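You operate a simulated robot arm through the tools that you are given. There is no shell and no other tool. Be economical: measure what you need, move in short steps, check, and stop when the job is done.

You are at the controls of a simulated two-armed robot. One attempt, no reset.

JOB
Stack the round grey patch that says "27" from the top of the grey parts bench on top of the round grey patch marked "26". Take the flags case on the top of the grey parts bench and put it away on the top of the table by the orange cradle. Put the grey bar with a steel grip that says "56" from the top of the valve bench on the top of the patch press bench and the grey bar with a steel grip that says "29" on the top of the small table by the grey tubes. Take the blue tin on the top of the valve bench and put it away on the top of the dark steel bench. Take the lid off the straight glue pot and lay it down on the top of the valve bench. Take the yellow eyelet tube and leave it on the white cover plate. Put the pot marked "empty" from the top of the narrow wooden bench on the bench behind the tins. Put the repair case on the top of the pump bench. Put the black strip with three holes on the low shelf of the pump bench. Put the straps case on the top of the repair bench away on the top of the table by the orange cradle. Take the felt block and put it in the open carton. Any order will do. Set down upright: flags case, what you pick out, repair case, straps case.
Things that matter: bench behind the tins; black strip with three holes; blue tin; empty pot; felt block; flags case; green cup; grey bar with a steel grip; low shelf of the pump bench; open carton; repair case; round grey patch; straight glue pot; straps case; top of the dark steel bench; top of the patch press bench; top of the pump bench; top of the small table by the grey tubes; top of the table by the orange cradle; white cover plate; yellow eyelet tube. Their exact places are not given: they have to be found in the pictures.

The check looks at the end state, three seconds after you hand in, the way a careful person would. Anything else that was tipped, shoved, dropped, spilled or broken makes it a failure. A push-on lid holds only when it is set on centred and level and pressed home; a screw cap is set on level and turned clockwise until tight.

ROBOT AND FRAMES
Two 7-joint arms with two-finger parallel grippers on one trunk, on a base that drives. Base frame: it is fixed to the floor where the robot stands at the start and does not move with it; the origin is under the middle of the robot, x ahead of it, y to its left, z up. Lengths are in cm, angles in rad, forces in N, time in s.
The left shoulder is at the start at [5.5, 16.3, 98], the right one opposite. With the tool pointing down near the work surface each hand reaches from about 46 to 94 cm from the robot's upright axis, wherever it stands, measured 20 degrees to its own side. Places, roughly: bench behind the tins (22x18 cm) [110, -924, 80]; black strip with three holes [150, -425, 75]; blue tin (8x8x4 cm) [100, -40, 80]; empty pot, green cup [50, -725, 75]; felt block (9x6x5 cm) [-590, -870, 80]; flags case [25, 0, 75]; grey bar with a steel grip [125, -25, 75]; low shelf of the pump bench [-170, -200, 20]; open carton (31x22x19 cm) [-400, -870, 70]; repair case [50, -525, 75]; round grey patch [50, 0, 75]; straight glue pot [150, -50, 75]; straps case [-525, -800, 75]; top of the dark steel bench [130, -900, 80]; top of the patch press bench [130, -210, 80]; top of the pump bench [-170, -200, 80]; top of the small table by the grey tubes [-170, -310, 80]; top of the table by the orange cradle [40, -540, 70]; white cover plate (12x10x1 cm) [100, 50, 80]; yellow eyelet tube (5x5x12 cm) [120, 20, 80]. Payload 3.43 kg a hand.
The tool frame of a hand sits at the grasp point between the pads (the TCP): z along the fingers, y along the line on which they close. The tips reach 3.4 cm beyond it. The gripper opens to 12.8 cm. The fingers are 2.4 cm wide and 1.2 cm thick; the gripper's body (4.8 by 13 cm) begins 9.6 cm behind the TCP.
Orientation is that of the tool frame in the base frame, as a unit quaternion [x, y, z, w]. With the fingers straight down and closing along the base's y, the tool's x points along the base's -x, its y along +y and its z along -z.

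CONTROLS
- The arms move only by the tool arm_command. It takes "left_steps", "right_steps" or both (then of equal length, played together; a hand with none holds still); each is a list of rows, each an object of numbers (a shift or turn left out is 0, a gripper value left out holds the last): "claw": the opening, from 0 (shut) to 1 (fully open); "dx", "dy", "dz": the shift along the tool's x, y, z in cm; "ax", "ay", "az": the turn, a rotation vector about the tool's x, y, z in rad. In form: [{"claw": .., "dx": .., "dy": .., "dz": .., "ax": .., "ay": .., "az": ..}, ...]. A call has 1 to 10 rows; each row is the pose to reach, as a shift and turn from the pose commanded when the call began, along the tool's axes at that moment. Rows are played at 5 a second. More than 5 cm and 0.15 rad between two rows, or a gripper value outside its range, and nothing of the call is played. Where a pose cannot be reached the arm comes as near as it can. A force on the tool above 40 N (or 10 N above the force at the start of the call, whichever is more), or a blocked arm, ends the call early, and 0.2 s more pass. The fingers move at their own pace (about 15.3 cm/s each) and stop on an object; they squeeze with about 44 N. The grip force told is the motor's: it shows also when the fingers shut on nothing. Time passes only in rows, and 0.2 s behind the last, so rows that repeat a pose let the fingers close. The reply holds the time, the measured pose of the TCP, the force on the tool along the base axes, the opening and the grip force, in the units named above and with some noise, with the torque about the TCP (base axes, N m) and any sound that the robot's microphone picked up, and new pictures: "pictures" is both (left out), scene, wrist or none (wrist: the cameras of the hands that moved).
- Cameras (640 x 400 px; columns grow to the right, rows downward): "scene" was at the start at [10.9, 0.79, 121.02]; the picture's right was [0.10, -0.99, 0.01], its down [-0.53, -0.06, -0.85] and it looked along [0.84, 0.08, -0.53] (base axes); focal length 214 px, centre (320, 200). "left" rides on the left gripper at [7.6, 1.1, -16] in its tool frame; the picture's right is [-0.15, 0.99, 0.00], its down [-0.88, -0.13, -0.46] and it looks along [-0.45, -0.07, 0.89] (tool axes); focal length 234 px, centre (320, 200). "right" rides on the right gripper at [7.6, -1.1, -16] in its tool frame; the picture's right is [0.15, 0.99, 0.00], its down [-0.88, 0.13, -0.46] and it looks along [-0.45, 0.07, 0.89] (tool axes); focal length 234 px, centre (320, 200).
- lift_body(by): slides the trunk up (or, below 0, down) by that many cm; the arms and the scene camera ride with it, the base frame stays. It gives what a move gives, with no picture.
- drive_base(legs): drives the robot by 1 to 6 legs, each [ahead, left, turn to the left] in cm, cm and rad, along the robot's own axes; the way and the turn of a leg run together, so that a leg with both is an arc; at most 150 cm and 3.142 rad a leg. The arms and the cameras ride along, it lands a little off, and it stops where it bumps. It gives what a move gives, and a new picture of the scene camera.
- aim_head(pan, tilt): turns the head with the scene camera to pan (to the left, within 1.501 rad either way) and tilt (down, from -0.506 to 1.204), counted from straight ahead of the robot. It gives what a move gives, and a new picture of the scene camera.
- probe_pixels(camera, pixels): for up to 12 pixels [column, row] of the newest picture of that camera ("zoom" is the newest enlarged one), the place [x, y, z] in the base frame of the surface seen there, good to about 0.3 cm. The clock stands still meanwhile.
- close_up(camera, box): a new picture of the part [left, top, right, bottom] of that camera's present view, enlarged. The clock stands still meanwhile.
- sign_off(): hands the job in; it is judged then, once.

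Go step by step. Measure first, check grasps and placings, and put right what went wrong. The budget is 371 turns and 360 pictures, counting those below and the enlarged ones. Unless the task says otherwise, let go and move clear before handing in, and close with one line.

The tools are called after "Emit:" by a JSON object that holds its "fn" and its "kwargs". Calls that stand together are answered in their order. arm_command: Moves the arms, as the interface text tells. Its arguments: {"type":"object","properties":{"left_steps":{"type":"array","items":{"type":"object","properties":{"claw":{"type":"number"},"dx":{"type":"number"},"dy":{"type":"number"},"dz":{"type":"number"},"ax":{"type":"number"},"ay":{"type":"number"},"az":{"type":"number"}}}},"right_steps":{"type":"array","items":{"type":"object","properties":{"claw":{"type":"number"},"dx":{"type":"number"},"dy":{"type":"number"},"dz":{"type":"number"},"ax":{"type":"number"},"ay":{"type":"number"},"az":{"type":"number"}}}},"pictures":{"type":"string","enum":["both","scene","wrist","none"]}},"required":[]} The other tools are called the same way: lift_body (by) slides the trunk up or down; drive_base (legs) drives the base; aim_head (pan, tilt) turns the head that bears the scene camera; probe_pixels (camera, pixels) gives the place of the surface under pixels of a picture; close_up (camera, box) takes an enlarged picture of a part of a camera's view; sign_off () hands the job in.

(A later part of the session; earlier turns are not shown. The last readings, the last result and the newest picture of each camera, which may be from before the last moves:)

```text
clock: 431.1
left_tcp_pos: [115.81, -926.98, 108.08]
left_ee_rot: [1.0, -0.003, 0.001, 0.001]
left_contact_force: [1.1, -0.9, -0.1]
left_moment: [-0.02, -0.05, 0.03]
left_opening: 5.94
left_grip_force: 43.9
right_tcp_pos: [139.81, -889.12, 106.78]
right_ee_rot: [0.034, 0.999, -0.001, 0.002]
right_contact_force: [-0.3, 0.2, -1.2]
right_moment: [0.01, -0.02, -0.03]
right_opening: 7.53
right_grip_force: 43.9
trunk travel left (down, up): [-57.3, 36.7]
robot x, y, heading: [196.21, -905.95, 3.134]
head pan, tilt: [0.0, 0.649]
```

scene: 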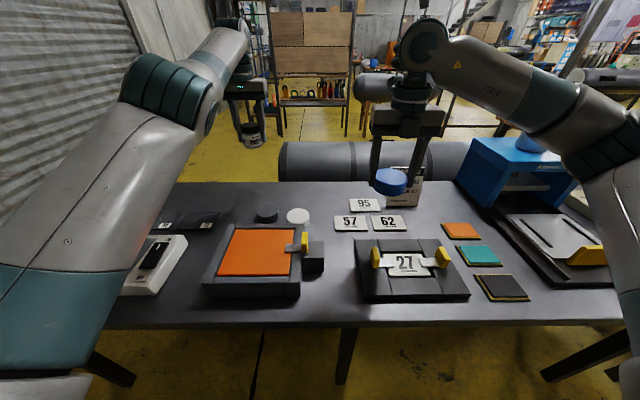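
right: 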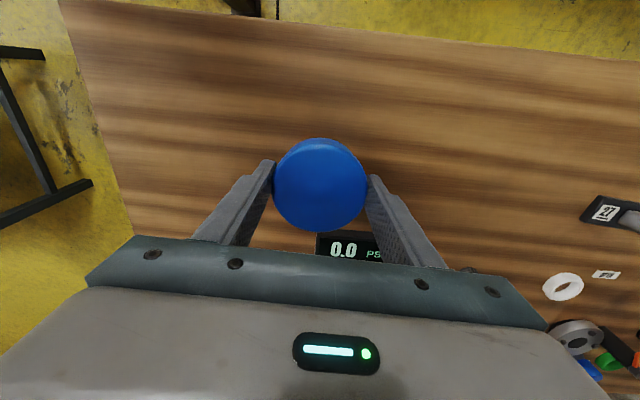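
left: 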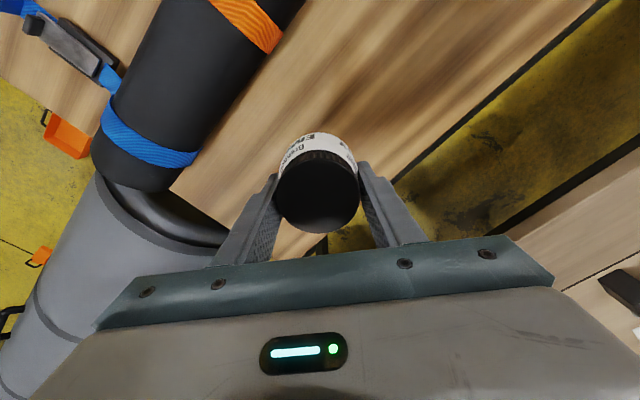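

Emit:
{"fn": "arm_command", "kwargs": {"left_steps": [{"dx": -3, "dy": -1.5}, {"dx": -6.3, "dy": -3}, {"dx": -6.3, "dy": -3, "dz": 5}, {"dx": -6.3, "dy": -3, "dz": 10}, {"dx": -6.3, "dy": -3, "dz": 15}, {"dx": -6.3, "dy": -3, "dz": 19}, {"dx": -6.3, "dy": -3, "dz": 22}, {"dx": -6.3, "dy": -3, "dz": 22}], "pictures": "none"}}

Emit:
{"fn": "close_up", "kwargs": {"camera": "scene", "box": [180, 110, 380, 250]}}

```text
clock: 432.9
left_tcp_pos: [112.51, -924.4, 86.03]
left_ee_rot: [1.0, -0.003, 0.001, 0.001]
left_contact_force: [-0.5, 0.9, -0.2]
left_moment: [0.0, 0.01, 0.03]
left_opening: 5.94
left_grip_force: 44.2
left hand out of reach, approached as far as the arm can: row 1, 2, 3, 4, 5, 6, 7, 8
right_tcp_pos: [139.86, -889.11, 106.7]
right_ee_rot: [0.034, 0.999, -0.001, 0.0]
right_contact_force: [-0.7, 0.7, -0.6]
right_moment: [-0.04, 0.0, -0.01]
right_opening: 7.52
right_grip_force: 44.1
trunk travel left (down, up): [-57.3, 36.7]
robot x, y, heading: [195.72, -905.97, 3.132]
head pan, tilt: [0.0, 0.649]
```

```text
2.86 times, centred on (280, 180) of scene
```

zoom: 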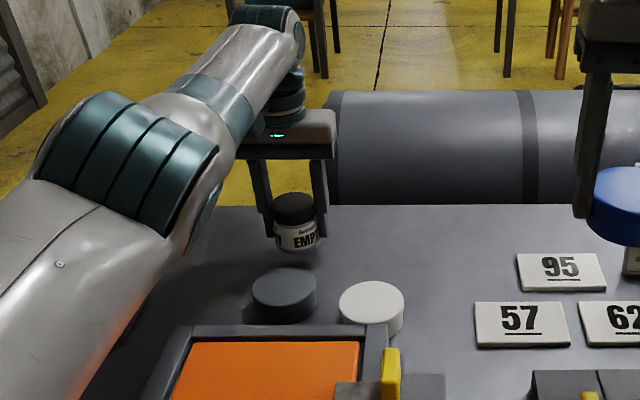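

I creep 3 cm ahead to centre it, then lower to the bench.

Emit:
{"fn": "drive_base", "kwargs": {"legs": [[3, 0, 0]]}}

Emit:
{"fn": "arm_command", "kwargs": {"left_steps": [{"dz": 0.8}, {"dz": 1.3}, {"dz": 1.6}, {"dz": 1.6}], "pictures": "none"}}

Emit:
{"fn": "close_up", "kwargs": {"camera": "scene", "box": [220, 150, 320, 220]}}

```text
clock: 433.7
left_tcp_pos: [109.63, -924.39, 86.0]
left_ee_rot: [1.0, -0.004, -0.001, 0.001]
left_contact_force: [0.9, 0.2, -1.2]
left_moment: [-0.01, 0.0, 0.0]
left_opening: 5.93
left_grip_force: 44.4
right_tcp_pos: [137.02, -889.12, 106.98]
right_ee_rot: [0.034, 0.999, -0.001, 0.001]
right_contact_force: [-0.5, -0.3, -1.2]
right_moment: [0.0, 0.01, 0.01]
right_opening: 7.51
right_grip_force: 44.1
trunk travel left (down, up): [-57.3, 36.7]
robot x, y, heading: [193.18, -906.08, 3.131]
head pan, tilt: [0.0, 0.649]
```

scene: 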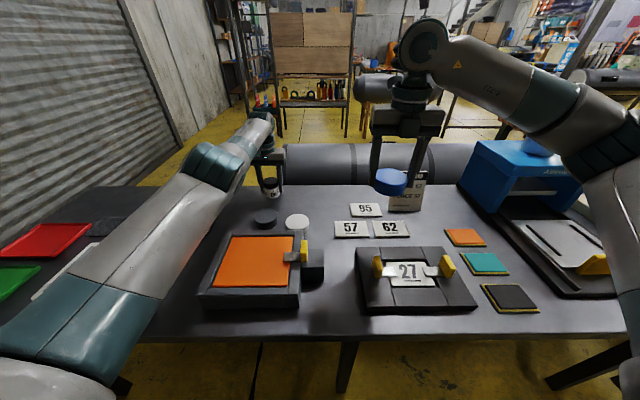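

```text
clock: 434.7
left_tcp_pos: [109.36, -924.36, 84.23]
left_ee_rot: [1.0, -0.004, 0.001, 0.001]
left_contact_force: [-0.1, 0.4, 0.0]
left_moment: [0.02, -0.01, 0.04]
left_opening: 5.95
left_grip_force: 44.3
right_tcp_pos: [136.97, -889.09, 106.72]
right_ee_rot: [0.034, 0.999, -0.001, 0.002]
right_contact_force: [-0.4, -0.2, -1.2]
right_moment: [-0.03, -0.07, 0.01]
right_opening: 7.55
right_grip_force: 43.8
trunk travel left (down, up): [-57.3, 36.7]
robot x, y, heading: [193.26, -906.13, 3.134]
head pan, tilt: [0.0, 0.649]
```

```text
5.71 times, centred on (270, 185) of scene
```

zoom: 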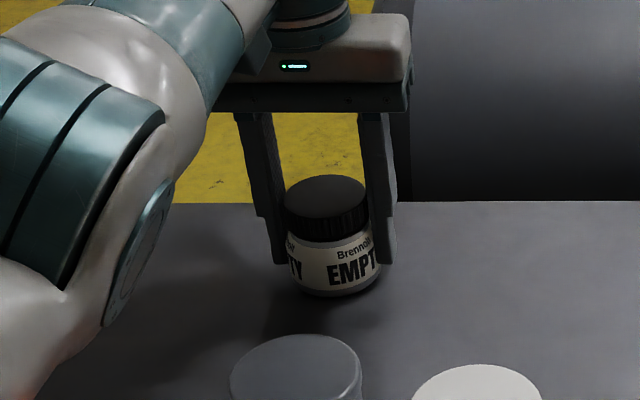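

Emit:
{"fn": "arm_command", "kwargs": {"left_steps": [{"dz": 0.3}, {"dz": 0.5}, {"dz": 0.5, "claw": 0.55}, {"dz": 0.5, "claw": 0.62}, {"dz": 0.5, "claw": 0.62}, {"dz": -3}, {"dz": -8}, {"dz": -13}, {"dz": -18}, {"dz": -22}], "pictures": "none"}}

Emit:
{"fn": "close_up", "kwargs": {"camera": "scene", "box": [200, 130, 480, 340]}}

```text
clock: 436.9
left_tcp_pos: [112.28, -925.14, 105.27]
left_ee_rot: [1.0, -0.003, 0.001, 0.001]
left_contact_force: [-0.9, 0.7, 0.6]
left_moment: [0.02, 0.02, 0.0]
left_opening: 7.93
left_grip_force: 0.0
left hand out of reach, approached as far as the arm can: row 7, 8, 9, 10
right_tcp_pos: [137.07, -889.04, 106.83]
right_ee_rot: [0.033, 0.999, -0.002, 0.001]
right_contact_force: [0.1, -0.2, -1.2]
right_moment: [0.0, -0.01, 0.0]
right_opening: 7.53
right_grip_force: 44.3
trunk travel left (down, up): [-57.3, 36.7]
robot x, y, heading: [193.14, -906.25, 3.133]
head pan, tilt: [0.0, 0.649]
```

```text
1.90 times, centred on (340, 235) of scene
```

zoom: 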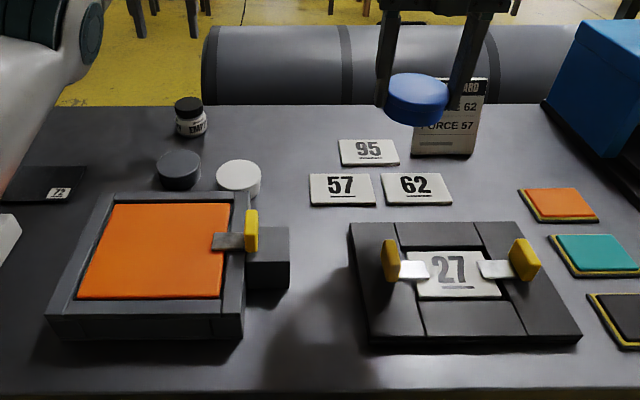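

The pot stands behind the tins. Next the tin: free bench at (110,−906). I move the left hand aside while bringing the right over it.

Emit:
{"fn": "arm_command", "kwargs": {"left_steps": [{"dx": 3, "dy": 2}, {"dx": 6, "dy": 4}, {"dx": 9, "dy": 6}, {"dx": 12, "dy": 8}, {"dx": 15, "dy": 10}, {"dx": 15, "dy": 10}, {"dx": 15, "dy": 10}, {"dx": 15, "dy": 10}], "right_steps": [{"dz": 0}, {"dx": 3, "dy": -3}, {"dx": 7, "dy": -6}, {"dx": 11, "dy": -9}, {"dx": 15, "dy": -12}, {"dx": 19, "dy": -15}, {"dx": 23, "dy": -18}, {"dx": 25.8, "dy": -18.8}], "pictures": "scene"}}

```text
clock: 438.7
left_tcp_pos: [112.24, -925.09, 105.07]
left_ee_rot: [1.0, -0.004, 0.0, 0.0]
left_contact_force: [-0.3, -0.7, 0.1]
left_moment: [0.01, -0.01, -0.02]
left_opening: 7.95
left_grip_force: 0.1
left hand out of reach, approached as far as the arm can: row 1, 2, 3, 4, 5, 6, 7, 8
right_tcp_pos: [115.48, -903.81, 105.19]
right_ee_rot: [0.034, 0.999, -0.001, 0.002]
right_contact_force: [0.1, 0.4, -0.6]
right_moment: [0.0, -0.06, -0.02]
right_opening: 7.53
right_grip_force: 44.5
right hand out of reach, approached as far as the arm can: row 7, 8
trunk travel left (down, up): [-57.3, 36.7]
robot x, y, heading: [193.4, -905.95, 3.137]
head pan, tilt: [0.0, 0.649]
```

scene: 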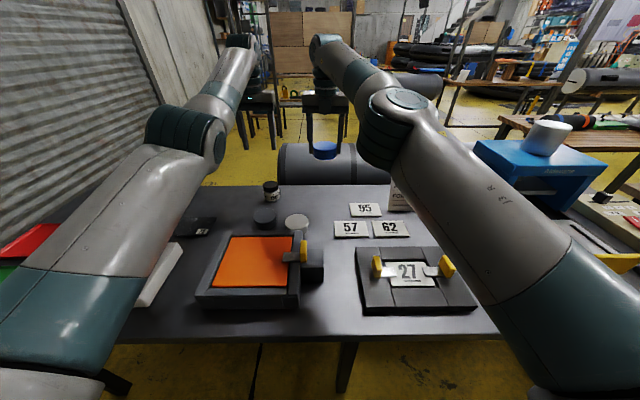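

The right hand is near its spot. I lower the tin.

Emit:
{"fn": "arm_command", "kwargs": {"right_steps": [{"dz": 4}, {"dz": 8}, {"dz": 12}, {"dz": 16}, {"dz": 18.5}, {"dz": 18.5}], "pictures": "none"}}

Emit:
{"fn": "close_up", "kwargs": {"camera": "scene", "box": [220, 120, 440, 250]}}

```text
clock: 440.1
left_tcp_pos: [112.18, -925.21, 105.27]
left_ee_rot: [1.0, -0.005, 0.001, 0.0]
left_contact_force: [-0.4, 0.6, 0.0]
left_moment: [-0.01, -0.02, -0.01]
left_opening: 7.97
left_grip_force: 0.1
right_tcp_pos: [115.48, -904.01, 86.5]
right_ee_rot: [0.034, 0.999, -0.001, 0.001]
right_contact_force: [0.5, -0.2, -1.4]
right_moment: [0.02, -0.02, -0.01]
right_opening: 7.53
right_grip_force: 44.2
trunk travel left (down, up): [-57.3, 36.7]
robot x, y, heading: [193.22, -906.01, 3.133]
head pan, tilt: [0.0, 0.649]
```

```text
2.91 times, centred on (330, 185) of scene
```

zoom: 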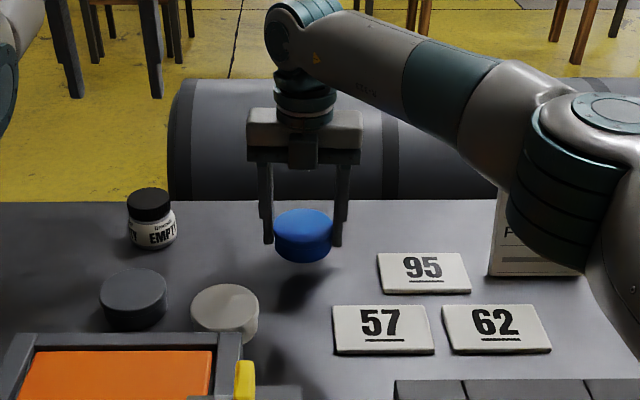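

The right elbow looks close to the test-card stand; I check its place.

Emit:
{"fn": "probe_pixels", "kwargs": {"camera": "zoom", "pixels": [[560, 190], [530, 230], [520, 250], [500, 260], [570, 270], [600, 110], [320, 225], [450, 90]]}}

```text
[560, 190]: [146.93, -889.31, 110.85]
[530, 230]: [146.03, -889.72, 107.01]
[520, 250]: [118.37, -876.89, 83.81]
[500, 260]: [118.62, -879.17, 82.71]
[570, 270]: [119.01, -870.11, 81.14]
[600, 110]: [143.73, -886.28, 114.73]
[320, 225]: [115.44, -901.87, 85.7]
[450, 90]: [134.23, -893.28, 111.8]
```

Clear. I lower the last 2 cm, release and rise.

Emit:
{"fn": "arm_command", "kwargs": {"right_steps": [{"dz": 1}, {"dz": 1.7}, {"dz": 2.1}, {"dz": 2.1, "claw": 0.7}, {"dz": 2.1, "claw": 0.75}, {"dz": 2.1, "claw": 0.75}, {"dz": -3}, {"dz": -8}, {"dz": -13}, {"dz": -17}], "pictures": "none"}}

Emit:
{"fn": "close_up", "kwargs": {"camera": "scene", "box": [220, 120, 440, 250]}}

```text
refused: row 7 steps farther than a row can; nothing moved
```

```text
2.91 times, centred on (330, 185) of scene
```

zoom: 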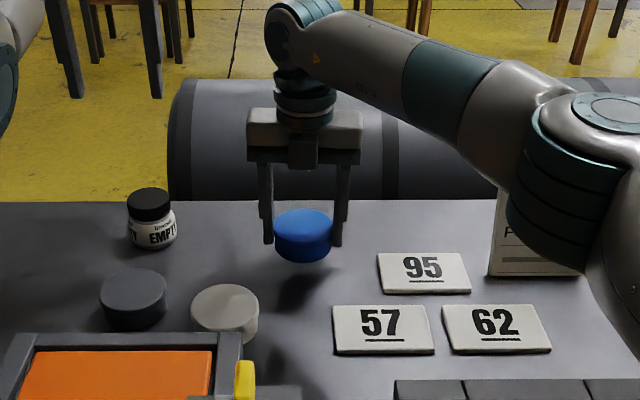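

Emit:
{"fn": "arm_command", "kwargs": {"right_steps": [{"dz": 1}, {"dz": 1.7}, {"dz": 2.1}, {"dz": 2.1, "claw": 0.7}, {"dz": 2.1, "claw": 0.75}, {"dz": 2.1, "claw": 0.75}, {"dz": -2}, {"dz": -6.5}, {"dz": -11}, {"dz": -15}], "pictures": "none"}}

Emit:
{"fn": "close_up", "kwargs": {"camera": "scene", "box": [220, 120, 440, 250]}}

```text
clock: 442.3
left_tcp_pos: [112.41, -925.24, 105.25]
left_ee_rot: [1.0, -0.004, 0.0, 0.001]
left_contact_force: [0.9, 0.2, 0.5]
left_moment: [0.02, -0.02, 0.03]
left_opening: 7.95
left_grip_force: 0.1
right_tcp_pos: [115.97, -903.58, 101.49]
right_ee_rot: [0.034, 0.999, 0.0, 0.001]
right_contact_force: [0.2, 0.4, -0.7]
right_moment: [0.01, 0.0, 0.03]
right_opening: 9.59
right_grip_force: 0.0
trunk travel left (down, up): [-57.3, 36.7]
robot x, y, heading: [193.44, -906.04, 3.134]
head pan, tilt: [0.0, 0.649]
```

```text
2.91 times, centred on (330, 185) of scene
```

zoom: 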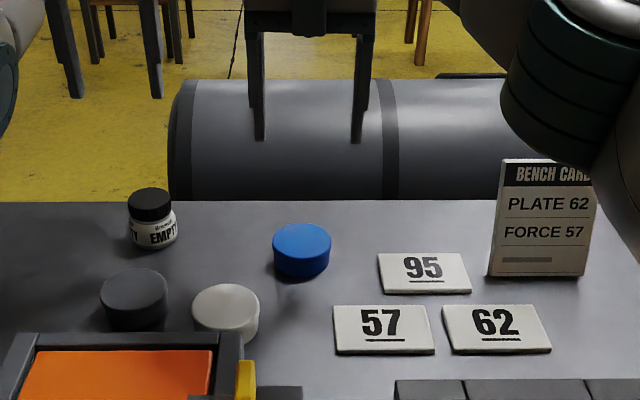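

The tin is in place. Next the black strip near (150,−425) from this corridor: I back off and strafe +y.

Emit:
{"fn": "drive_base", "kwargs": {"legs": [[-55, 0, 0], [0, -150, 0], [0, -150, 0], [0, -150, 0]]}}

Emit:
{"fn": "aim_head", "kwargs": {"pan": -0.3, "tilt": 0.5}}

```text
clock: 466.1
left_tcp_pos: [168.72, -487.41, 105.15]
left_ee_rot: [1.0, 0.001, 0.001, 0.001]
left_contact_force: [0.0, -0.3, 0.1]
left_moment: [0.01, 0.03, -0.03]
left_opening: 7.92
left_grip_force: 0.1
right_tcp_pos: [172.22, -465.64, 101.56]
right_ee_rot: [0.029, 1.0, -0.001, 0.001]
right_contact_force: [-0.4, -0.2, -0.3]
right_moment: [-0.02, 0.01, -0.03]
right_opening: 9.6
right_grip_force: 0.0
trunk travel left (down, up): [-57.3, 36.7]
robot x, y, heading: [249.25, -467.54, 3.142]
head pan, tilt: [0.0, 0.649]
```

scene: 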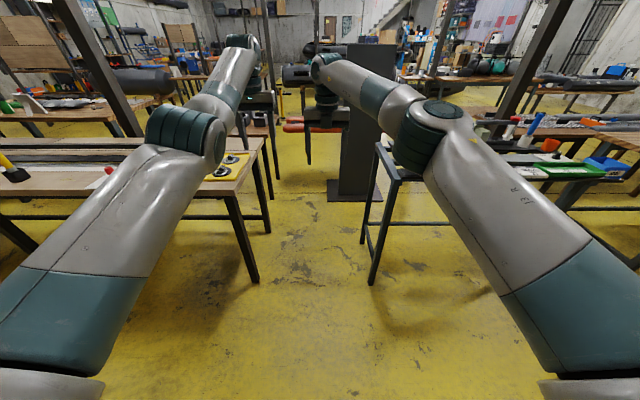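

```text
clock: 466.9
left_tcp_pos: [168.63, -487.35, 105.24]
left_ee_rot: [1.0, 0.001, 0.001, 0.001]
left_contact_force: [0.1, 0.3, 0.6]
left_moment: [0.0, 0.0, -0.01]
left_opening: 7.95
left_grip_force: 0.0
right_tcp_pos: [172.12, -465.71, 101.36]
right_ee_rot: [0.03, 1.0, 0.0, 0.001]
right_contact_force: [-0.2, 0.2, 0.1]
right_moment: [0.01, 0.02, 0.01]
right_opening: 9.56
right_grip_force: 0.0
trunk travel left (down, up): [-57.3, 36.7]
robot x, y, heading: [250.07, -467.89, 3.141]
head pan, tilt: [-0.3, 0.499]
```

scene: 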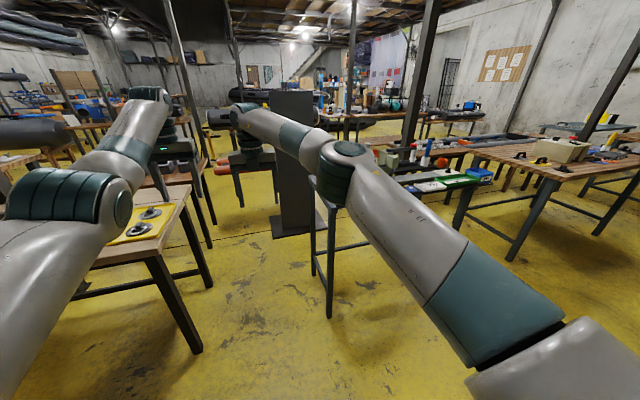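

A bench with green boxes is to the right. I go 50 cm further and look at it.

Emit:
{"fn": "drive_base", "kwargs": {"legs": [[0, -55, 0]]}}

Emit:
{"fn": "aim_head", "kwargs": {"pan": -0.05, "tilt": 0.6}}

Emit:
{"fn": "close_up", "kwargs": {"camera": "scene", "box": [190, 110, 450, 270]}}

```text
clock: 469.9
left_tcp_pos: [168.73, -434.27, 105.13]
left_ee_rot: [1.0, 0.002, 0.0, 0.002]
left_contact_force: [-0.2, 0.5, 1.3]
left_moment: [-0.01, 0.01, 0.0]
left_opening: 7.93
left_grip_force: 0.1
right_tcp_pos: [172.28, -412.61, 101.45]
right_ee_rot: [0.029, 1.0, 0.0, 0.001]
right_contact_force: [0.5, 1.2, -0.2]
right_moment: [0.05, 0.01, -0.01]
right_opening: 9.6
right_grip_force: 0.0
trunk travel left (down, up): [-57.3, 36.7]
robot x, y, heading: [249.37, -414.58, -3.136]
head pan, tilt: [-0.3, 0.499]
```

scene: 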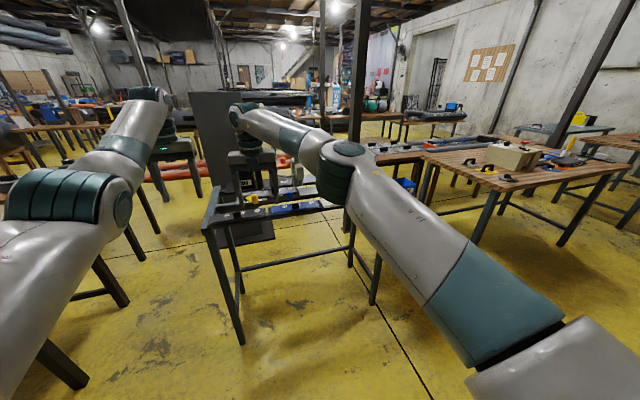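

```text
clock: 470.7
left_tcp_pos: [168.67, -434.36, 105.36]
left_ee_rot: [1.0, 0.002, 0.001, 0.0]
left_contact_force: [0.0, 0.4, 0.1]
left_moment: [0.02, -0.03, 0.03]
left_opening: 7.94
left_grip_force: 0.0
right_tcp_pos: [172.17, -412.61, 101.39]
right_ee_rot: [0.029, 1.0, -0.001, 0.001]
right_contact_force: [0.1, -0.1, -0.6]
right_moment: [0.0, -0.03, -0.03]
right_opening: 9.61
right_grip_force: 0.0
trunk travel left (down, up): [-57.3, 36.7]
robot x, y, heading: [249.55, -414.8, -3.137]
head pan, tilt: [-0.051, 0.6]
```

scene: 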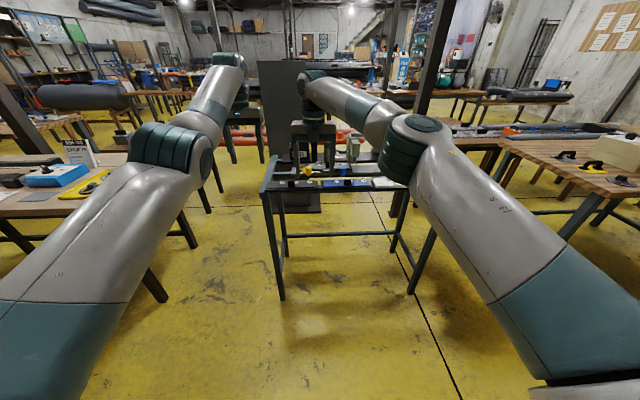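

```text
2.46 times, centred on (320, 190) of scene
```

zoom: 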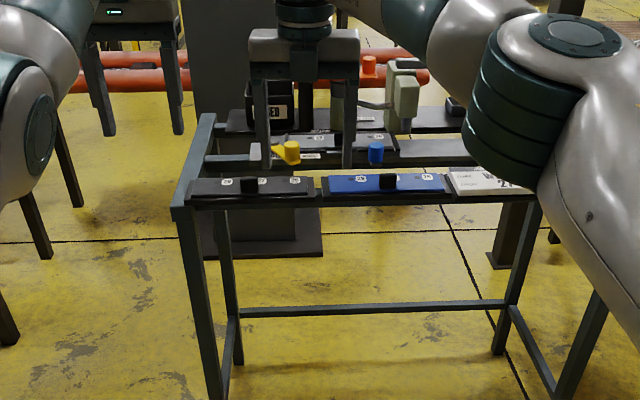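

A rail frame with several strips. I look with the right wrist camera and a tighter zoom.

Emit:
{"fn": "close_up", "kwargs": {"camera": "right", "box": [0, 0, 640, 400]}}

Emit:
{"fn": "close_up", "kwargs": {"camera": "left", "box": [0, 0, 640, 400]}}

Emit:
{"fn": "close_up", "kwargs": {"camera": "scene", "box": [260, 145, 400, 200]}}

```text
1.00 times, centred on (320, 200) of right (not enlarged: the box is as wide or as high as the picture)
```

zoom: 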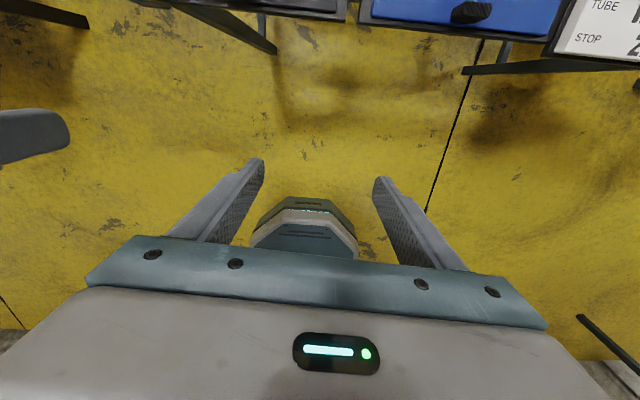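

```text
1.00 times, centred on (320, 200) of left (not enlarged: the box is as wide or as high as the picture)
```

zoom: 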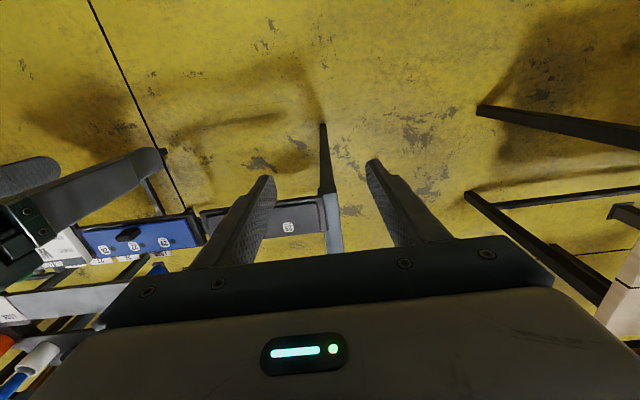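

```text
4.57 times, centred on (330, 172) of scene
```

zoom: 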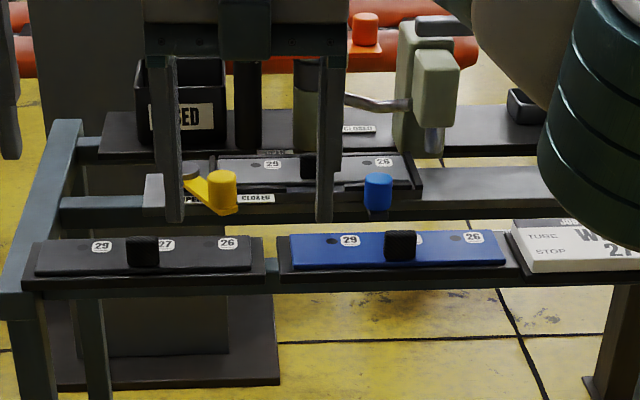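

The front-left black strip carries labels 29, 27, 26. I drive 14 cm closer to see it from above and count holes.

Emit:
{"fn": "drive_base", "kwargs": {"legs": [[14, 0, 0]]}}

Emit:
{"fn": "close_up", "kwargs": {"camera": "right", "box": [0, 0, 640, 240]}}

Emit:
{"fn": "close_up", "kwargs": {"camera": "left", "box": [0, 0, 400, 300]}}

```text
clock: 472.0
left_tcp_pos: [155.16, -434.37, 105.22]
left_ee_rot: [1.0, 0.003, 0.001, 0.001]
left_contact_force: [0.5, -0.7, 0.3]
left_moment: [-0.02, -0.05, 0.02]
left_opening: 7.94
left_grip_force: 0.1
right_tcp_pos: [158.46, -412.65, 101.37]
right_ee_rot: [0.028, 1.0, -0.001, 0.001]
right_contact_force: [0.1, 0.1, -0.4]
right_moment: [-0.02, -0.01, -0.01]
right_opening: 9.61
right_grip_force: 0.2
trunk travel left (down, up): [-57.3, 36.7]
robot x, y, heading: [235.93, -414.48, -3.132]
head pan, tilt: [-0.051, 0.6]
```

scene: 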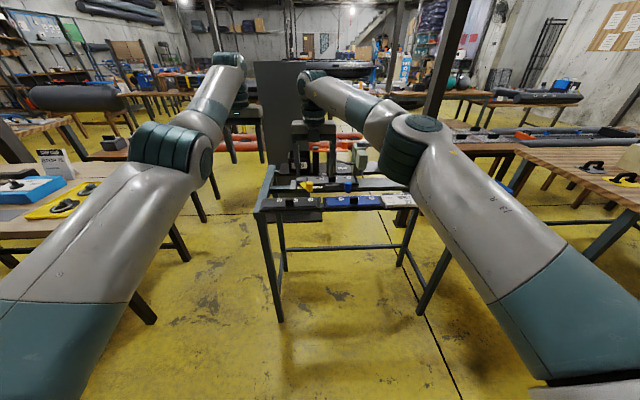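

```text
1.00 times, centred on (320, 120) of right (not enlarged: the box is as wide or as high as the picture)
```

zoom: 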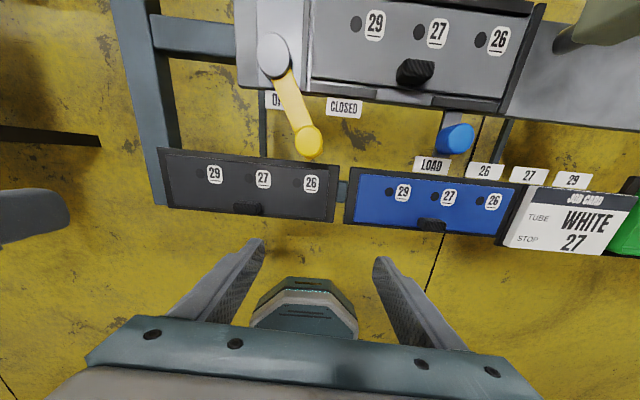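

```text
1.33 times, centred on (200, 150) of left
```

zoom: 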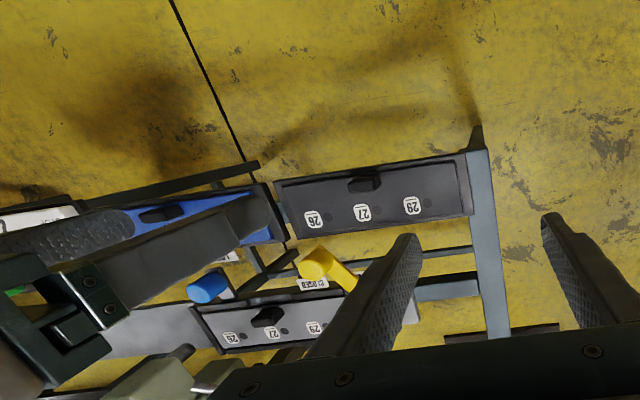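

The front-left strip is black with three holes (29, 27, 26), with a knob at its front edge. I measure knob and strip.

Emit:
{"fn": "close_up", "kwargs": {"camera": "scene", "box": [250, 180, 340, 225]}}

Emit:
{"fn": "probe_pixels", "kwargs": {"camera": "zoom", "pixels": [[262, 150], [262, 175], [235, 160], [290, 160], [120, 150], [120, 185], [480, 150], [500, 180], [70, 190], [330, 140], [260, 185], [300, 200]]}}

```text
7.11 times, centred on (295, 202) of scene
```

zoom: 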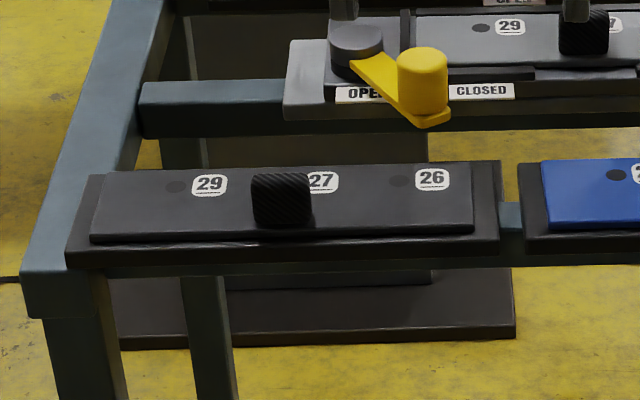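

```text
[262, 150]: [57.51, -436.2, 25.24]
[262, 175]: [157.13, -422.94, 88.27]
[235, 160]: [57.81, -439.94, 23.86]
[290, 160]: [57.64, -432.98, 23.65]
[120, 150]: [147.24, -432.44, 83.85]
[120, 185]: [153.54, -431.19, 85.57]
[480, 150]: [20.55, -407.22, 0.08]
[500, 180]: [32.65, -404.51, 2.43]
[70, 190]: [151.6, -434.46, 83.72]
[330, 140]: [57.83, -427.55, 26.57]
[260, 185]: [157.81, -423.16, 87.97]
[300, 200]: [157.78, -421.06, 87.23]
```

I move the right hand away and bring the left over the knob at about (157,−422.4).

Emit:
{"fn": "arm_command", "kwargs": {"left_steps": [{"dz": 0, "claw": 0.5}, {"dz": 0}, {"dz": 0}, {"dx": 0.5, "dy": -4}, {"dx": 1, "dy": -8}, {"dx": 1.7, "dy": -12}, {"dx": 1.7, "dy": -12, "dz": 3}, {"dx": 1.7, "dy": -12, "dz": 3}], "right_steps": [{"dx": -2, "dy": 3}, {"dx": -4, "dy": 6}, {"dx": -6, "dy": 9}, {"dx": -8, "dy": 12}, {"dx": -10, "dy": 15}, {"dx": -10, "dy": 18}, {"dx": -10, "dy": 20}, {"dx": -10, "dy": 20}], "pictures": "wrist"}}

```text
clock: 473.8
left_tcp_pos: [156.63, -422.43, 102.16]
left_ee_rot: [1.0, 0.001, 0.0, 0.002]
left_contact_force: [-0.4, 0.3, 0.5]
left_moment: [-0.02, 0.06, 0.0]
left_opening: 6.4
left_grip_force: 0.0
right_tcp_pos: [169.49, -393.18, 101.54]
right_ee_rot: [0.028, 1.0, -0.002, 0.001]
right_contact_force: [-0.4, 0.7, 0.5]
right_moment: [-0.02, 0.03, 0.03]
right_opening: 9.6
right_grip_force: 0.1
trunk travel left (down, up): [-57.3, 36.7]
robot x, y, heading: [236.02, -414.54, -3.139]
head pan, tilt: [-0.051, 0.6]
```

right: 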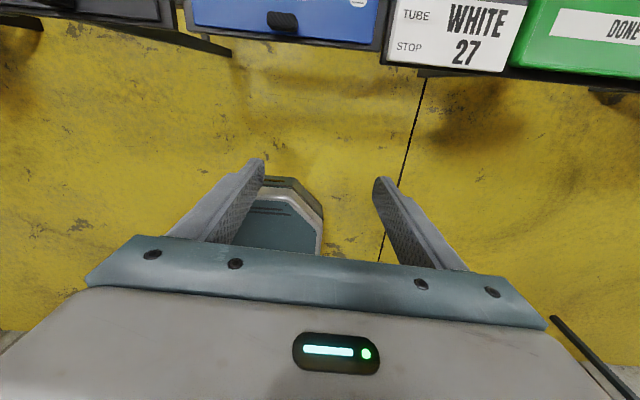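
left: 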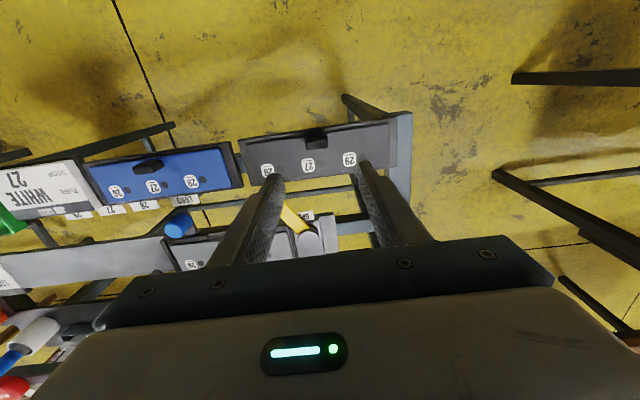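

Emit:
{"fn": "close_up", "kwargs": {"camera": "left", "box": [220, 90, 420, 200]}}

Emit:
{"fn": "probe_pixels", "kwargs": {"camera": "left", "pixels": [[316, 140], [306, 141], [326, 140], [316, 133], [244, 145], [393, 125], [250, 178], [392, 165], [308, 155], [300, 160], [345, 150]]}}

```text
3.20 times, centred on (320, 145) of left
```

zoom: 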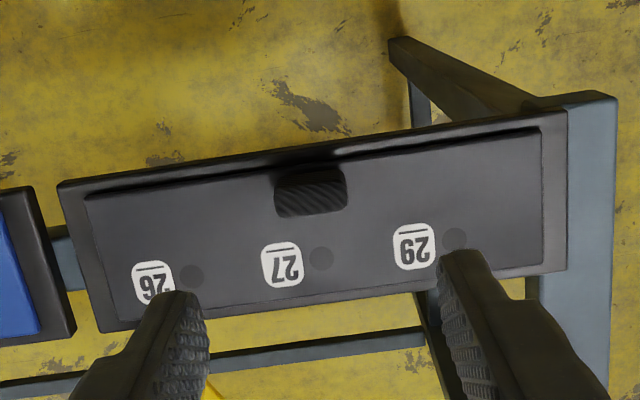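

```text
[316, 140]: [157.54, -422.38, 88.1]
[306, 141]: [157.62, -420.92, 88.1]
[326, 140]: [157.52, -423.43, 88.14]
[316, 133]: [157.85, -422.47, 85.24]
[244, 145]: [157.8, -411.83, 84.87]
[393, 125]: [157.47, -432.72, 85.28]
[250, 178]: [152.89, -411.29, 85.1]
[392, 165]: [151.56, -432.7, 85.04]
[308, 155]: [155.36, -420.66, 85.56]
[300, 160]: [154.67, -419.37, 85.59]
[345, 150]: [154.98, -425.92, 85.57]
```

The knob sits at the front edge, so a pitched grip from the robot's side (as needed later for the low shelf) is best, using the right hand whose camera side will be up. I shift the base left and pitch the right hand.

Emit:
{"fn": "arm_command", "kwargs": {"left_steps": [{"dz": -3}, {"dz": -5, "dx": 3}, {"dz": -5, "dx": 6}, {"dz": -5, "dx": 9}, {"dz": -5, "dx": 12}, {"dz": -5, "dx": 12, "dy": 3}, {"dz": -5, "dx": 12, "dy": 6}, {"dz": -5, "dx": 12, "dy": 9}, {"dz": -5, "dx": 12, "dy": 12}], "right_steps": [{"claw": 0.5, "ay": 0.12}, {"ay": 0.24}, {"ay": 0.36}, {"ay": 0.48}, {"ay": 0.6}, {"ay": 0.72}, {"ay": 0.84}, {"ay": 0.96}, {"ay": 1.07}], "pictures": "none"}}

Emit:
{"fn": "drive_base", "kwargs": {"legs": [[0, 24, 0]]}}

```text
clock: 475.8
left_tcp_pos: [168.81, -434.27, 107.41]
left_ee_rot: [1.0, 0.002, 0.001, 0.001]
left_contact_force: [0.2, 0.2, -0.3]
left_moment: [0.04, 0.03, 0.01]
left_opening: 6.4
left_grip_force: 0.0
left hand out of reach, approached as far as the arm can: row 2
right_tcp_pos: [169.64, -393.45, 101.63]
right_ee_rot: [0.024, 0.86, 0.013, -0.509]
right_contact_force: [0.0, 0.3, 0.2]
right_moment: [-0.03, 0.0, 0.01]
right_opening: 6.39
right_grip_force: 0.1
trunk travel left (down, up): [-57.3, 36.7]
robot x, y, heading: [235.75, -414.57, -3.142]
head pan, tilt: [-0.051, 0.6]
```

```text
clock: 477.6
left_tcp_pos: [168.75, -458.82, 107.34]
left_ee_rot: [1.0, 0.001, 0.0, 0.001]
left_contact_force: [-0.7, -0.3, -0.6]
left_moment: [0.0, 0.0, 0.03]
left_opening: 6.4
left_grip_force: 0.2
right_tcp_pos: [169.59, -417.83, 101.33]
right_ee_rot: [0.026, 0.86, 0.015, -0.509]
right_contact_force: [-0.4, -0.4, 1.2]
right_moment: [-0.01, -0.01, -0.02]
right_opening: 6.37
right_grip_force: 0.0
trunk travel left (down, up): [-57.3, 36.7]
robot x, y, heading: [235.9, -439.08, -3.141]
head pan, tilt: [-0.051, 0.6]
```

scene: 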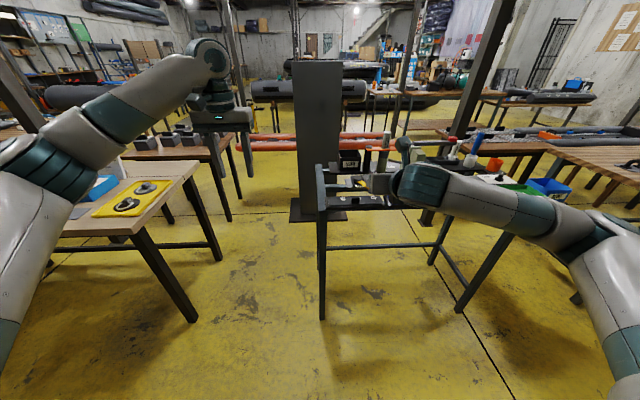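

I move the pitched right hand to a pre-grasp just in front of the knob.

Emit:
{"fn": "arm_command", "kwargs": {"right_steps": [{"dx": -1.7, "dy": -1.4, "dz": 2.1}, {"dx": -3.3, "dy": -2.7, "dz": 4.2}, {"dx": -5, "dy": -4, "dz": 6.3}, {"dx": -6.6, "dy": -5.3, "dz": 8.5}, {"dx": -6.6, "dy": -5.3, "dz": 8.5}], "pictures": "wrist"}}

Emit:
{"fn": "close_up", "kwargs": {"camera": "scene", "box": [290, 140, 430, 230]}}

```text
clock: 478.8
left_tcp_pos: [168.83, -458.65, 107.29]
left_ee_rot: [1.0, 0.001, 0.002, 0.001]
left_contact_force: [1.3, -0.2, -1.2]
left_moment: [-0.01, -0.02, -0.01]
left_opening: 6.42
left_grip_force: 0.0
right_tcp_pos: [165.01, -422.75, 91.3]
right_ee_rot: [0.026, 0.86, 0.014, -0.509]
right_contact_force: [0.3, -0.2, -0.2]
right_moment: [-0.02, -0.02, 0.0]
right_opening: 6.41
right_grip_force: 0.1
trunk travel left (down, up): [-57.3, 36.7]
robot x, y, heading: [236.0, -439.2, -3.143]
head pan, tilt: [-0.051, 0.6]
```

right: 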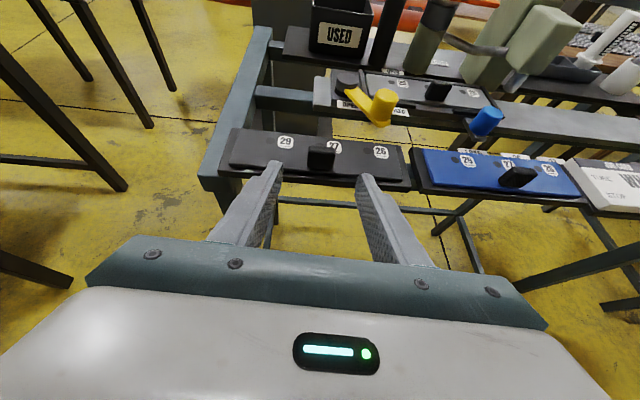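

```text
4.44 times, centred on (360, 185) of scene
```

zoom: 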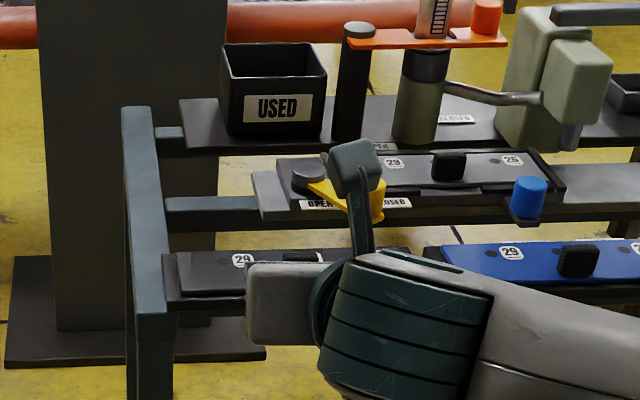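

The knob is centred between the fingers at (321,158). I advance 6 cm and close.

Emit:
{"fn": "arm_command", "kwargs": {"right_steps": [{"dz": 2.5}, {"dz": 5}, {"dz": 6}, {"dz": 6, "claw": 0.15}, {"dz": 6, "claw": 0}, {"dz": 6, "claw": 0}], "pictures": "wrist"}}

```text
clock: 480.2
left_tcp_pos: [168.87, -458.64, 107.37]
left_ee_rot: [1.0, 0.001, 0.0, 0.001]
left_contact_force: [-0.5, 0.7, -0.5]
left_moment: [0.02, -0.02, 0.01]
left_opening: 6.36
left_grip_force: 0.1
right_tcp_pos: [159.54, -422.51, 88.69]
right_ee_rot: [0.026, 0.86, 0.014, -0.509]
right_contact_force: [-0.9, -0.8, 0.4]
right_moment: [0.2, 0.01, 0.06]
right_opening: 2.92
right_grip_force: 44.2
trunk travel left (down, up): [-57.3, 36.7]
robot x, y, heading: [235.91, -439.01, -3.142]
head pan, tilt: [-0.051, 0.6]
```

right: 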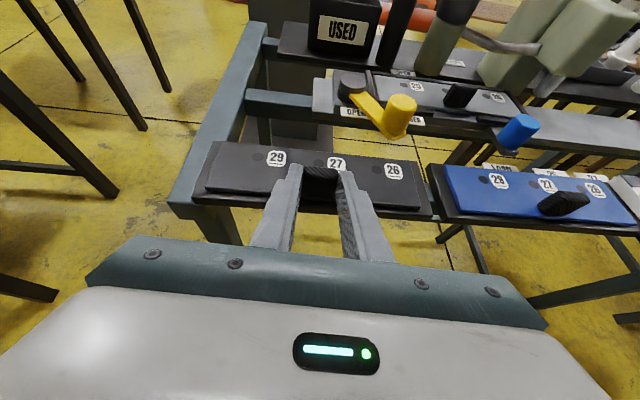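

Gripped (2.92 cm). I lift straight up and check.

Emit:
{"fn": "arm_command", "kwargs": {"right_steps": [{"dx": 0.9, "dz": -0.5}, {"dx": 2.6, "dz": -1.45}, {"dx": 5.3, "dz": -2.9}, {"dx": 8.8, "dz": -4.8}, {"dx": 8.8, "dz": -4.8}], "pictures": "wrist"}}

Emit:
{"fn": "close_up", "kwargs": {"camera": "scene", "box": [290, 140, 430, 230]}}

```text
clock: 481.4
left_tcp_pos: [168.84, -458.7, 107.49]
left_ee_rot: [1.0, 0.001, 0.001, 0.001]
left_contact_force: [-0.1, -0.1, -0.6]
left_moment: [-0.02, -0.01, 0.04]
left_opening: 6.42
left_grip_force: 0.0
right_tcp_pos: [159.81, -422.69, 98.81]
right_ee_rot: [0.025, 0.861, 0.014, -0.508]
right_contact_force: [0.9, 0.0, -1.4]
right_moment: [0.01, -0.04, -0.04]
right_opening: 2.94
right_grip_force: 43.5
trunk travel left (down, up): [-57.3, 36.7]
robot x, y, heading: [236.01, -439.17, -3.141]
head pan, tilt: [-0.051, 0.6]
```

right: 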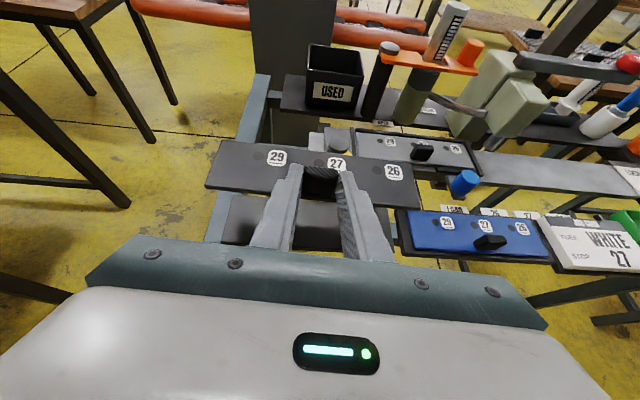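

```text
4.44 times, centred on (360, 185) of scene
```

zoom: 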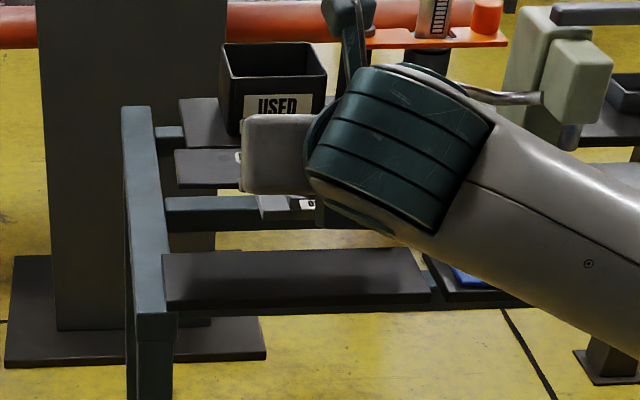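

The strip is held level. Now I travel around the south end to the west side: back off and strafe −y along the corridor.

Emit:
{"fn": "drive_base", "kwargs": {"legs": [[-22, 0, 0], [0, 150, 0], [0, 150, 0], [0, 150, 0], [0, 150, 0], [0, 16, 0]]}}

```text
clock: 512.3
left_tcp_pos: [221.92, -1079.33, 107.38]
left_ee_rot: [0.999, 0.044, 0.001, 0.001]
left_contact_force: [0.0, -0.3, -0.2]
left_moment: [0.03, -0.01, 0.03]
left_opening: 6.38
left_grip_force: 0.0
right_tcp_pos: [209.88, -1044.43, 98.61]
right_ee_rot: [-0.011, 0.861, -0.007, -0.508]
right_contact_force: [-0.7, 0.6, -1.0]
right_moment: [0.02, -0.05, 0.02]
right_opening: 2.88
right_grip_force: 43.9
trunk travel left (down, up): [-57.3, 36.7]
robot x, y, heading: [286.98, -1054.49, -3.056]
head pan, tilt: [-0.051, 0.6]
```

scene: 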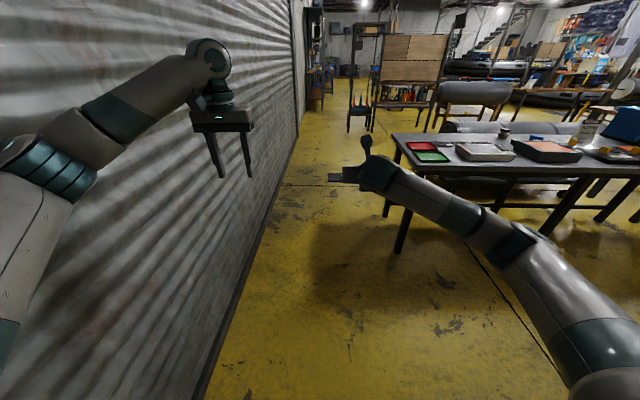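

I straighten the heading and drive west along the wall.

Emit:
{"fn": "drive_base", "kwargs": {"legs": [[0, 0, -0.086], [150, 0, 0], [130, 0, 0]]}}

Emit:
{"fn": "aim_head", "kwargs": {"pan": -0.15, "tilt": 0.35}}

```text
clock: 526.1
left_tcp_pos: [-53.47, -1082.46, 107.31]
left_ee_rot: [1.0, 0.019, 0.001, 0.002]
left_contact_force: [-0.2, -0.6, -0.5]
left_moment: [-0.02, -0.04, 0.01]
left_opening: 6.42
left_grip_force: 0.0
right_tcp_pos: [-63.87, -1046.82, 98.7]
right_ee_rot: [0.011, 0.861, 0.006, -0.508]
right_contact_force: [-1.0, -0.4, -0.5]
right_moment: [0.01, -0.07, -0.02]
right_opening: 2.89
right_grip_force: 43.6
trunk travel left (down, up): [-57.3, 36.7]
robot x, y, heading: [13.14, -1060.65, -3.109]
head pan, tilt: [-0.051, 0.6]
```

scene: 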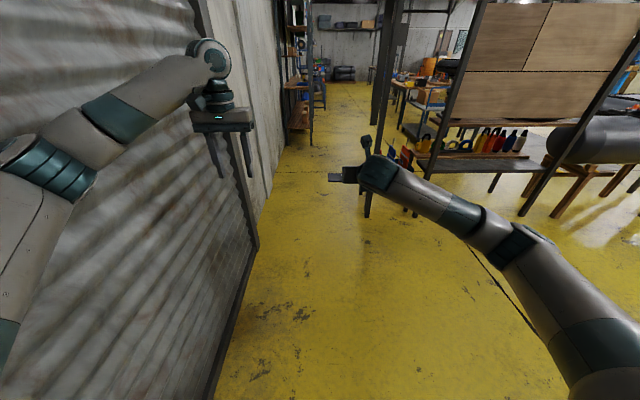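

```text
clock: 526.9
left_tcp_pos: [-53.49, -1082.54, 107.24]
left_ee_rot: [1.0, 0.019, 0.0, 0.001]
left_contact_force: [-0.2, 0.5, 0.9]
left_moment: [-0.03, 0.0, -0.02]
left_opening: 6.4
left_grip_force: 0.1
right_tcp_pos: [-63.8, -1046.89, 98.61]
right_ee_rot: [0.01, 0.861, 0.006, -0.509]
right_contact_force: [1.5, 1.1, -0.7]
right_moment: [-0.04, -0.02, -0.01]
right_opening: 2.89
right_grip_force: 44.0
trunk travel left (down, up): [-57.3, 36.7]
robot x, y, heading: [12.93, -1060.27, -3.105]
head pan, tilt: [-0.15, 0.351]
```

scene: 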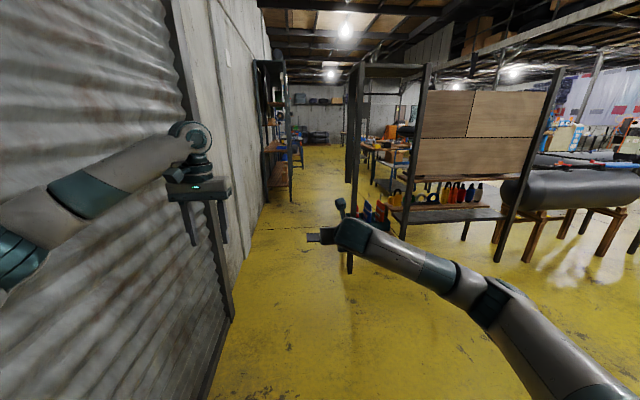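

Emit:
{"fn": "probe_pixels", "kwargs": {"camera": "scene", "pixels": [[350, 272], [268, 200], [292, 200], [405, 240], [360, 150], [305, 150], [383, 190], [330, 135], [240, 180], [470, 240], [540, 245]]}}

Emit:
{"fn": "close_up", "kwargs": {"camera": "scene", "box": [250, 90, 450, 230]}}

```text
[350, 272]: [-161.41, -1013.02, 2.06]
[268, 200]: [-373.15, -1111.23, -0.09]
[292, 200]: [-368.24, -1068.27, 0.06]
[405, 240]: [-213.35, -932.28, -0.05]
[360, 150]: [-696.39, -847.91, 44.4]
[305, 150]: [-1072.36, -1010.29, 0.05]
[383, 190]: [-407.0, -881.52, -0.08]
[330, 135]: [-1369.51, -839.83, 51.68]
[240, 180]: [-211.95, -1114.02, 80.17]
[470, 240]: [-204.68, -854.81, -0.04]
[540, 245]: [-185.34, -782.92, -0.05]
```

```text
2.86 times, centred on (350, 160) of scene
```

zoom: 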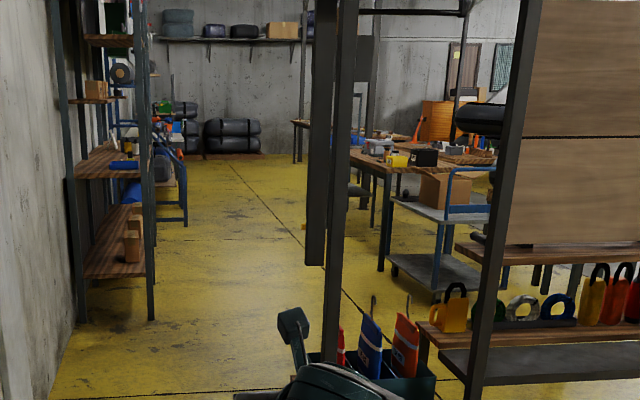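

The way between the wall and the rack post (−161,−1013) is wide enough. I straighten and drive on west to x≈−265.

Emit:
{"fn": "drive_base", "kwargs": {"legs": [[0, 0, -0.04], [150, 0, 0], [130, 0, 0]]}}

Emit:
{"fn": "aim_head", "kwargs": {"pan": -0.5, "tilt": 0.4}}

```text
clock: 533.1
left_tcp_pos: [-181.18, -1079.38, 107.81]
left_ee_rot: [1.0, -0.007, -0.003, -0.002]
left_contact_force: [-0.7, -0.7, 0.3]
left_moment: [0.02, -0.04, -0.04]
left_opening: 6.4
left_grip_force: 0.1
right_tcp_pos: [-189.5, -1043.27, 98.25]
right_ee_rot: [0.031, 0.863, 0.022, -0.504]
right_contact_force: [0.1, 0.2, -0.3]
right_moment: [-0.02, -0.04, 0.05]
right_opening: 2.91
right_grip_force: 43.9
trunk travel left (down, up): [-57.3, 36.7]
robot x, y, heading: [-114.75, -1060.37, 3.131]
head pan, tilt: [-0.15, 0.351]
stopped in leg 2: the robot was blocked; the commanded pose is now the measured one
```

scene: 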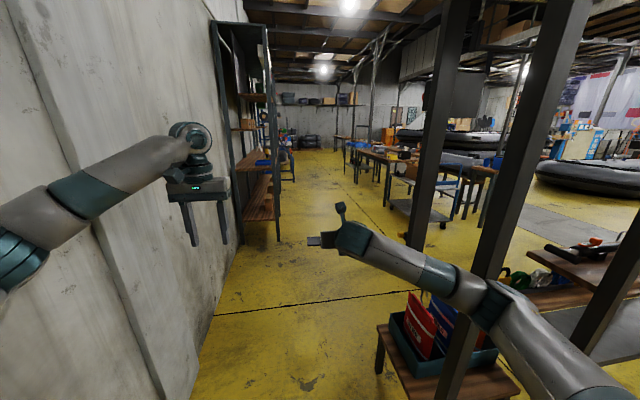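

```text
clock: 534.0
left_tcp_pos: [-181.07, -1079.47, 107.83]
left_ee_rot: [1.0, -0.006, -0.003, -0.001]
left_contact_force: [-0.8, -0.1, 0.6]
left_moment: [-0.01, 0.0, -0.01]
left_opening: 6.4
left_grip_force: 0.1
right_tcp_pos: [-189.57, -1043.19, 98.24]
right_ee_rot: [0.03, 0.863, 0.021, -0.504]
right_contact_force: [0.5, 0.5, -1.3]
right_moment: [0.03, -0.08, -0.03]
right_opening: 2.89
right_grip_force: 44.1
trunk travel left (down, up): [-57.3, 36.7]
robot x, y, heading: [-114.69, -1060.27, 3.133]
head pan, tilt: [-0.499, 0.4]
```

scene: 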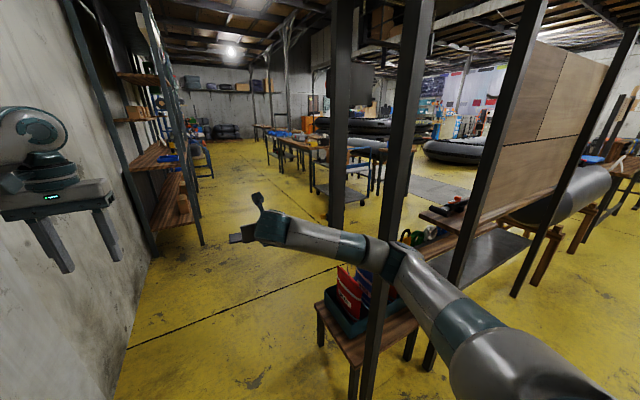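

The right forearm met the rack post. I probe the arm and post to plan the squeeze.

Emit:
{"fn": "probe_pixels", "kwargs": {"camera": "scene", "pixels": [[390, 262], [420, 280], [345, 245], [400, 200], [375, 340], [300, 235], [345, 200], [480, 340], [335, 320]]}}

```text
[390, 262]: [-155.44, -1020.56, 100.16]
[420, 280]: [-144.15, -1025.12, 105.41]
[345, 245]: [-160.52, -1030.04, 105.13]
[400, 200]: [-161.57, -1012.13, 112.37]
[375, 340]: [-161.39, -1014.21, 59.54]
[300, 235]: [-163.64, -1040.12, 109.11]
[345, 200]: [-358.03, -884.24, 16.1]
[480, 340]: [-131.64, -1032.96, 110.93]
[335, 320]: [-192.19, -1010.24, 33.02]
```

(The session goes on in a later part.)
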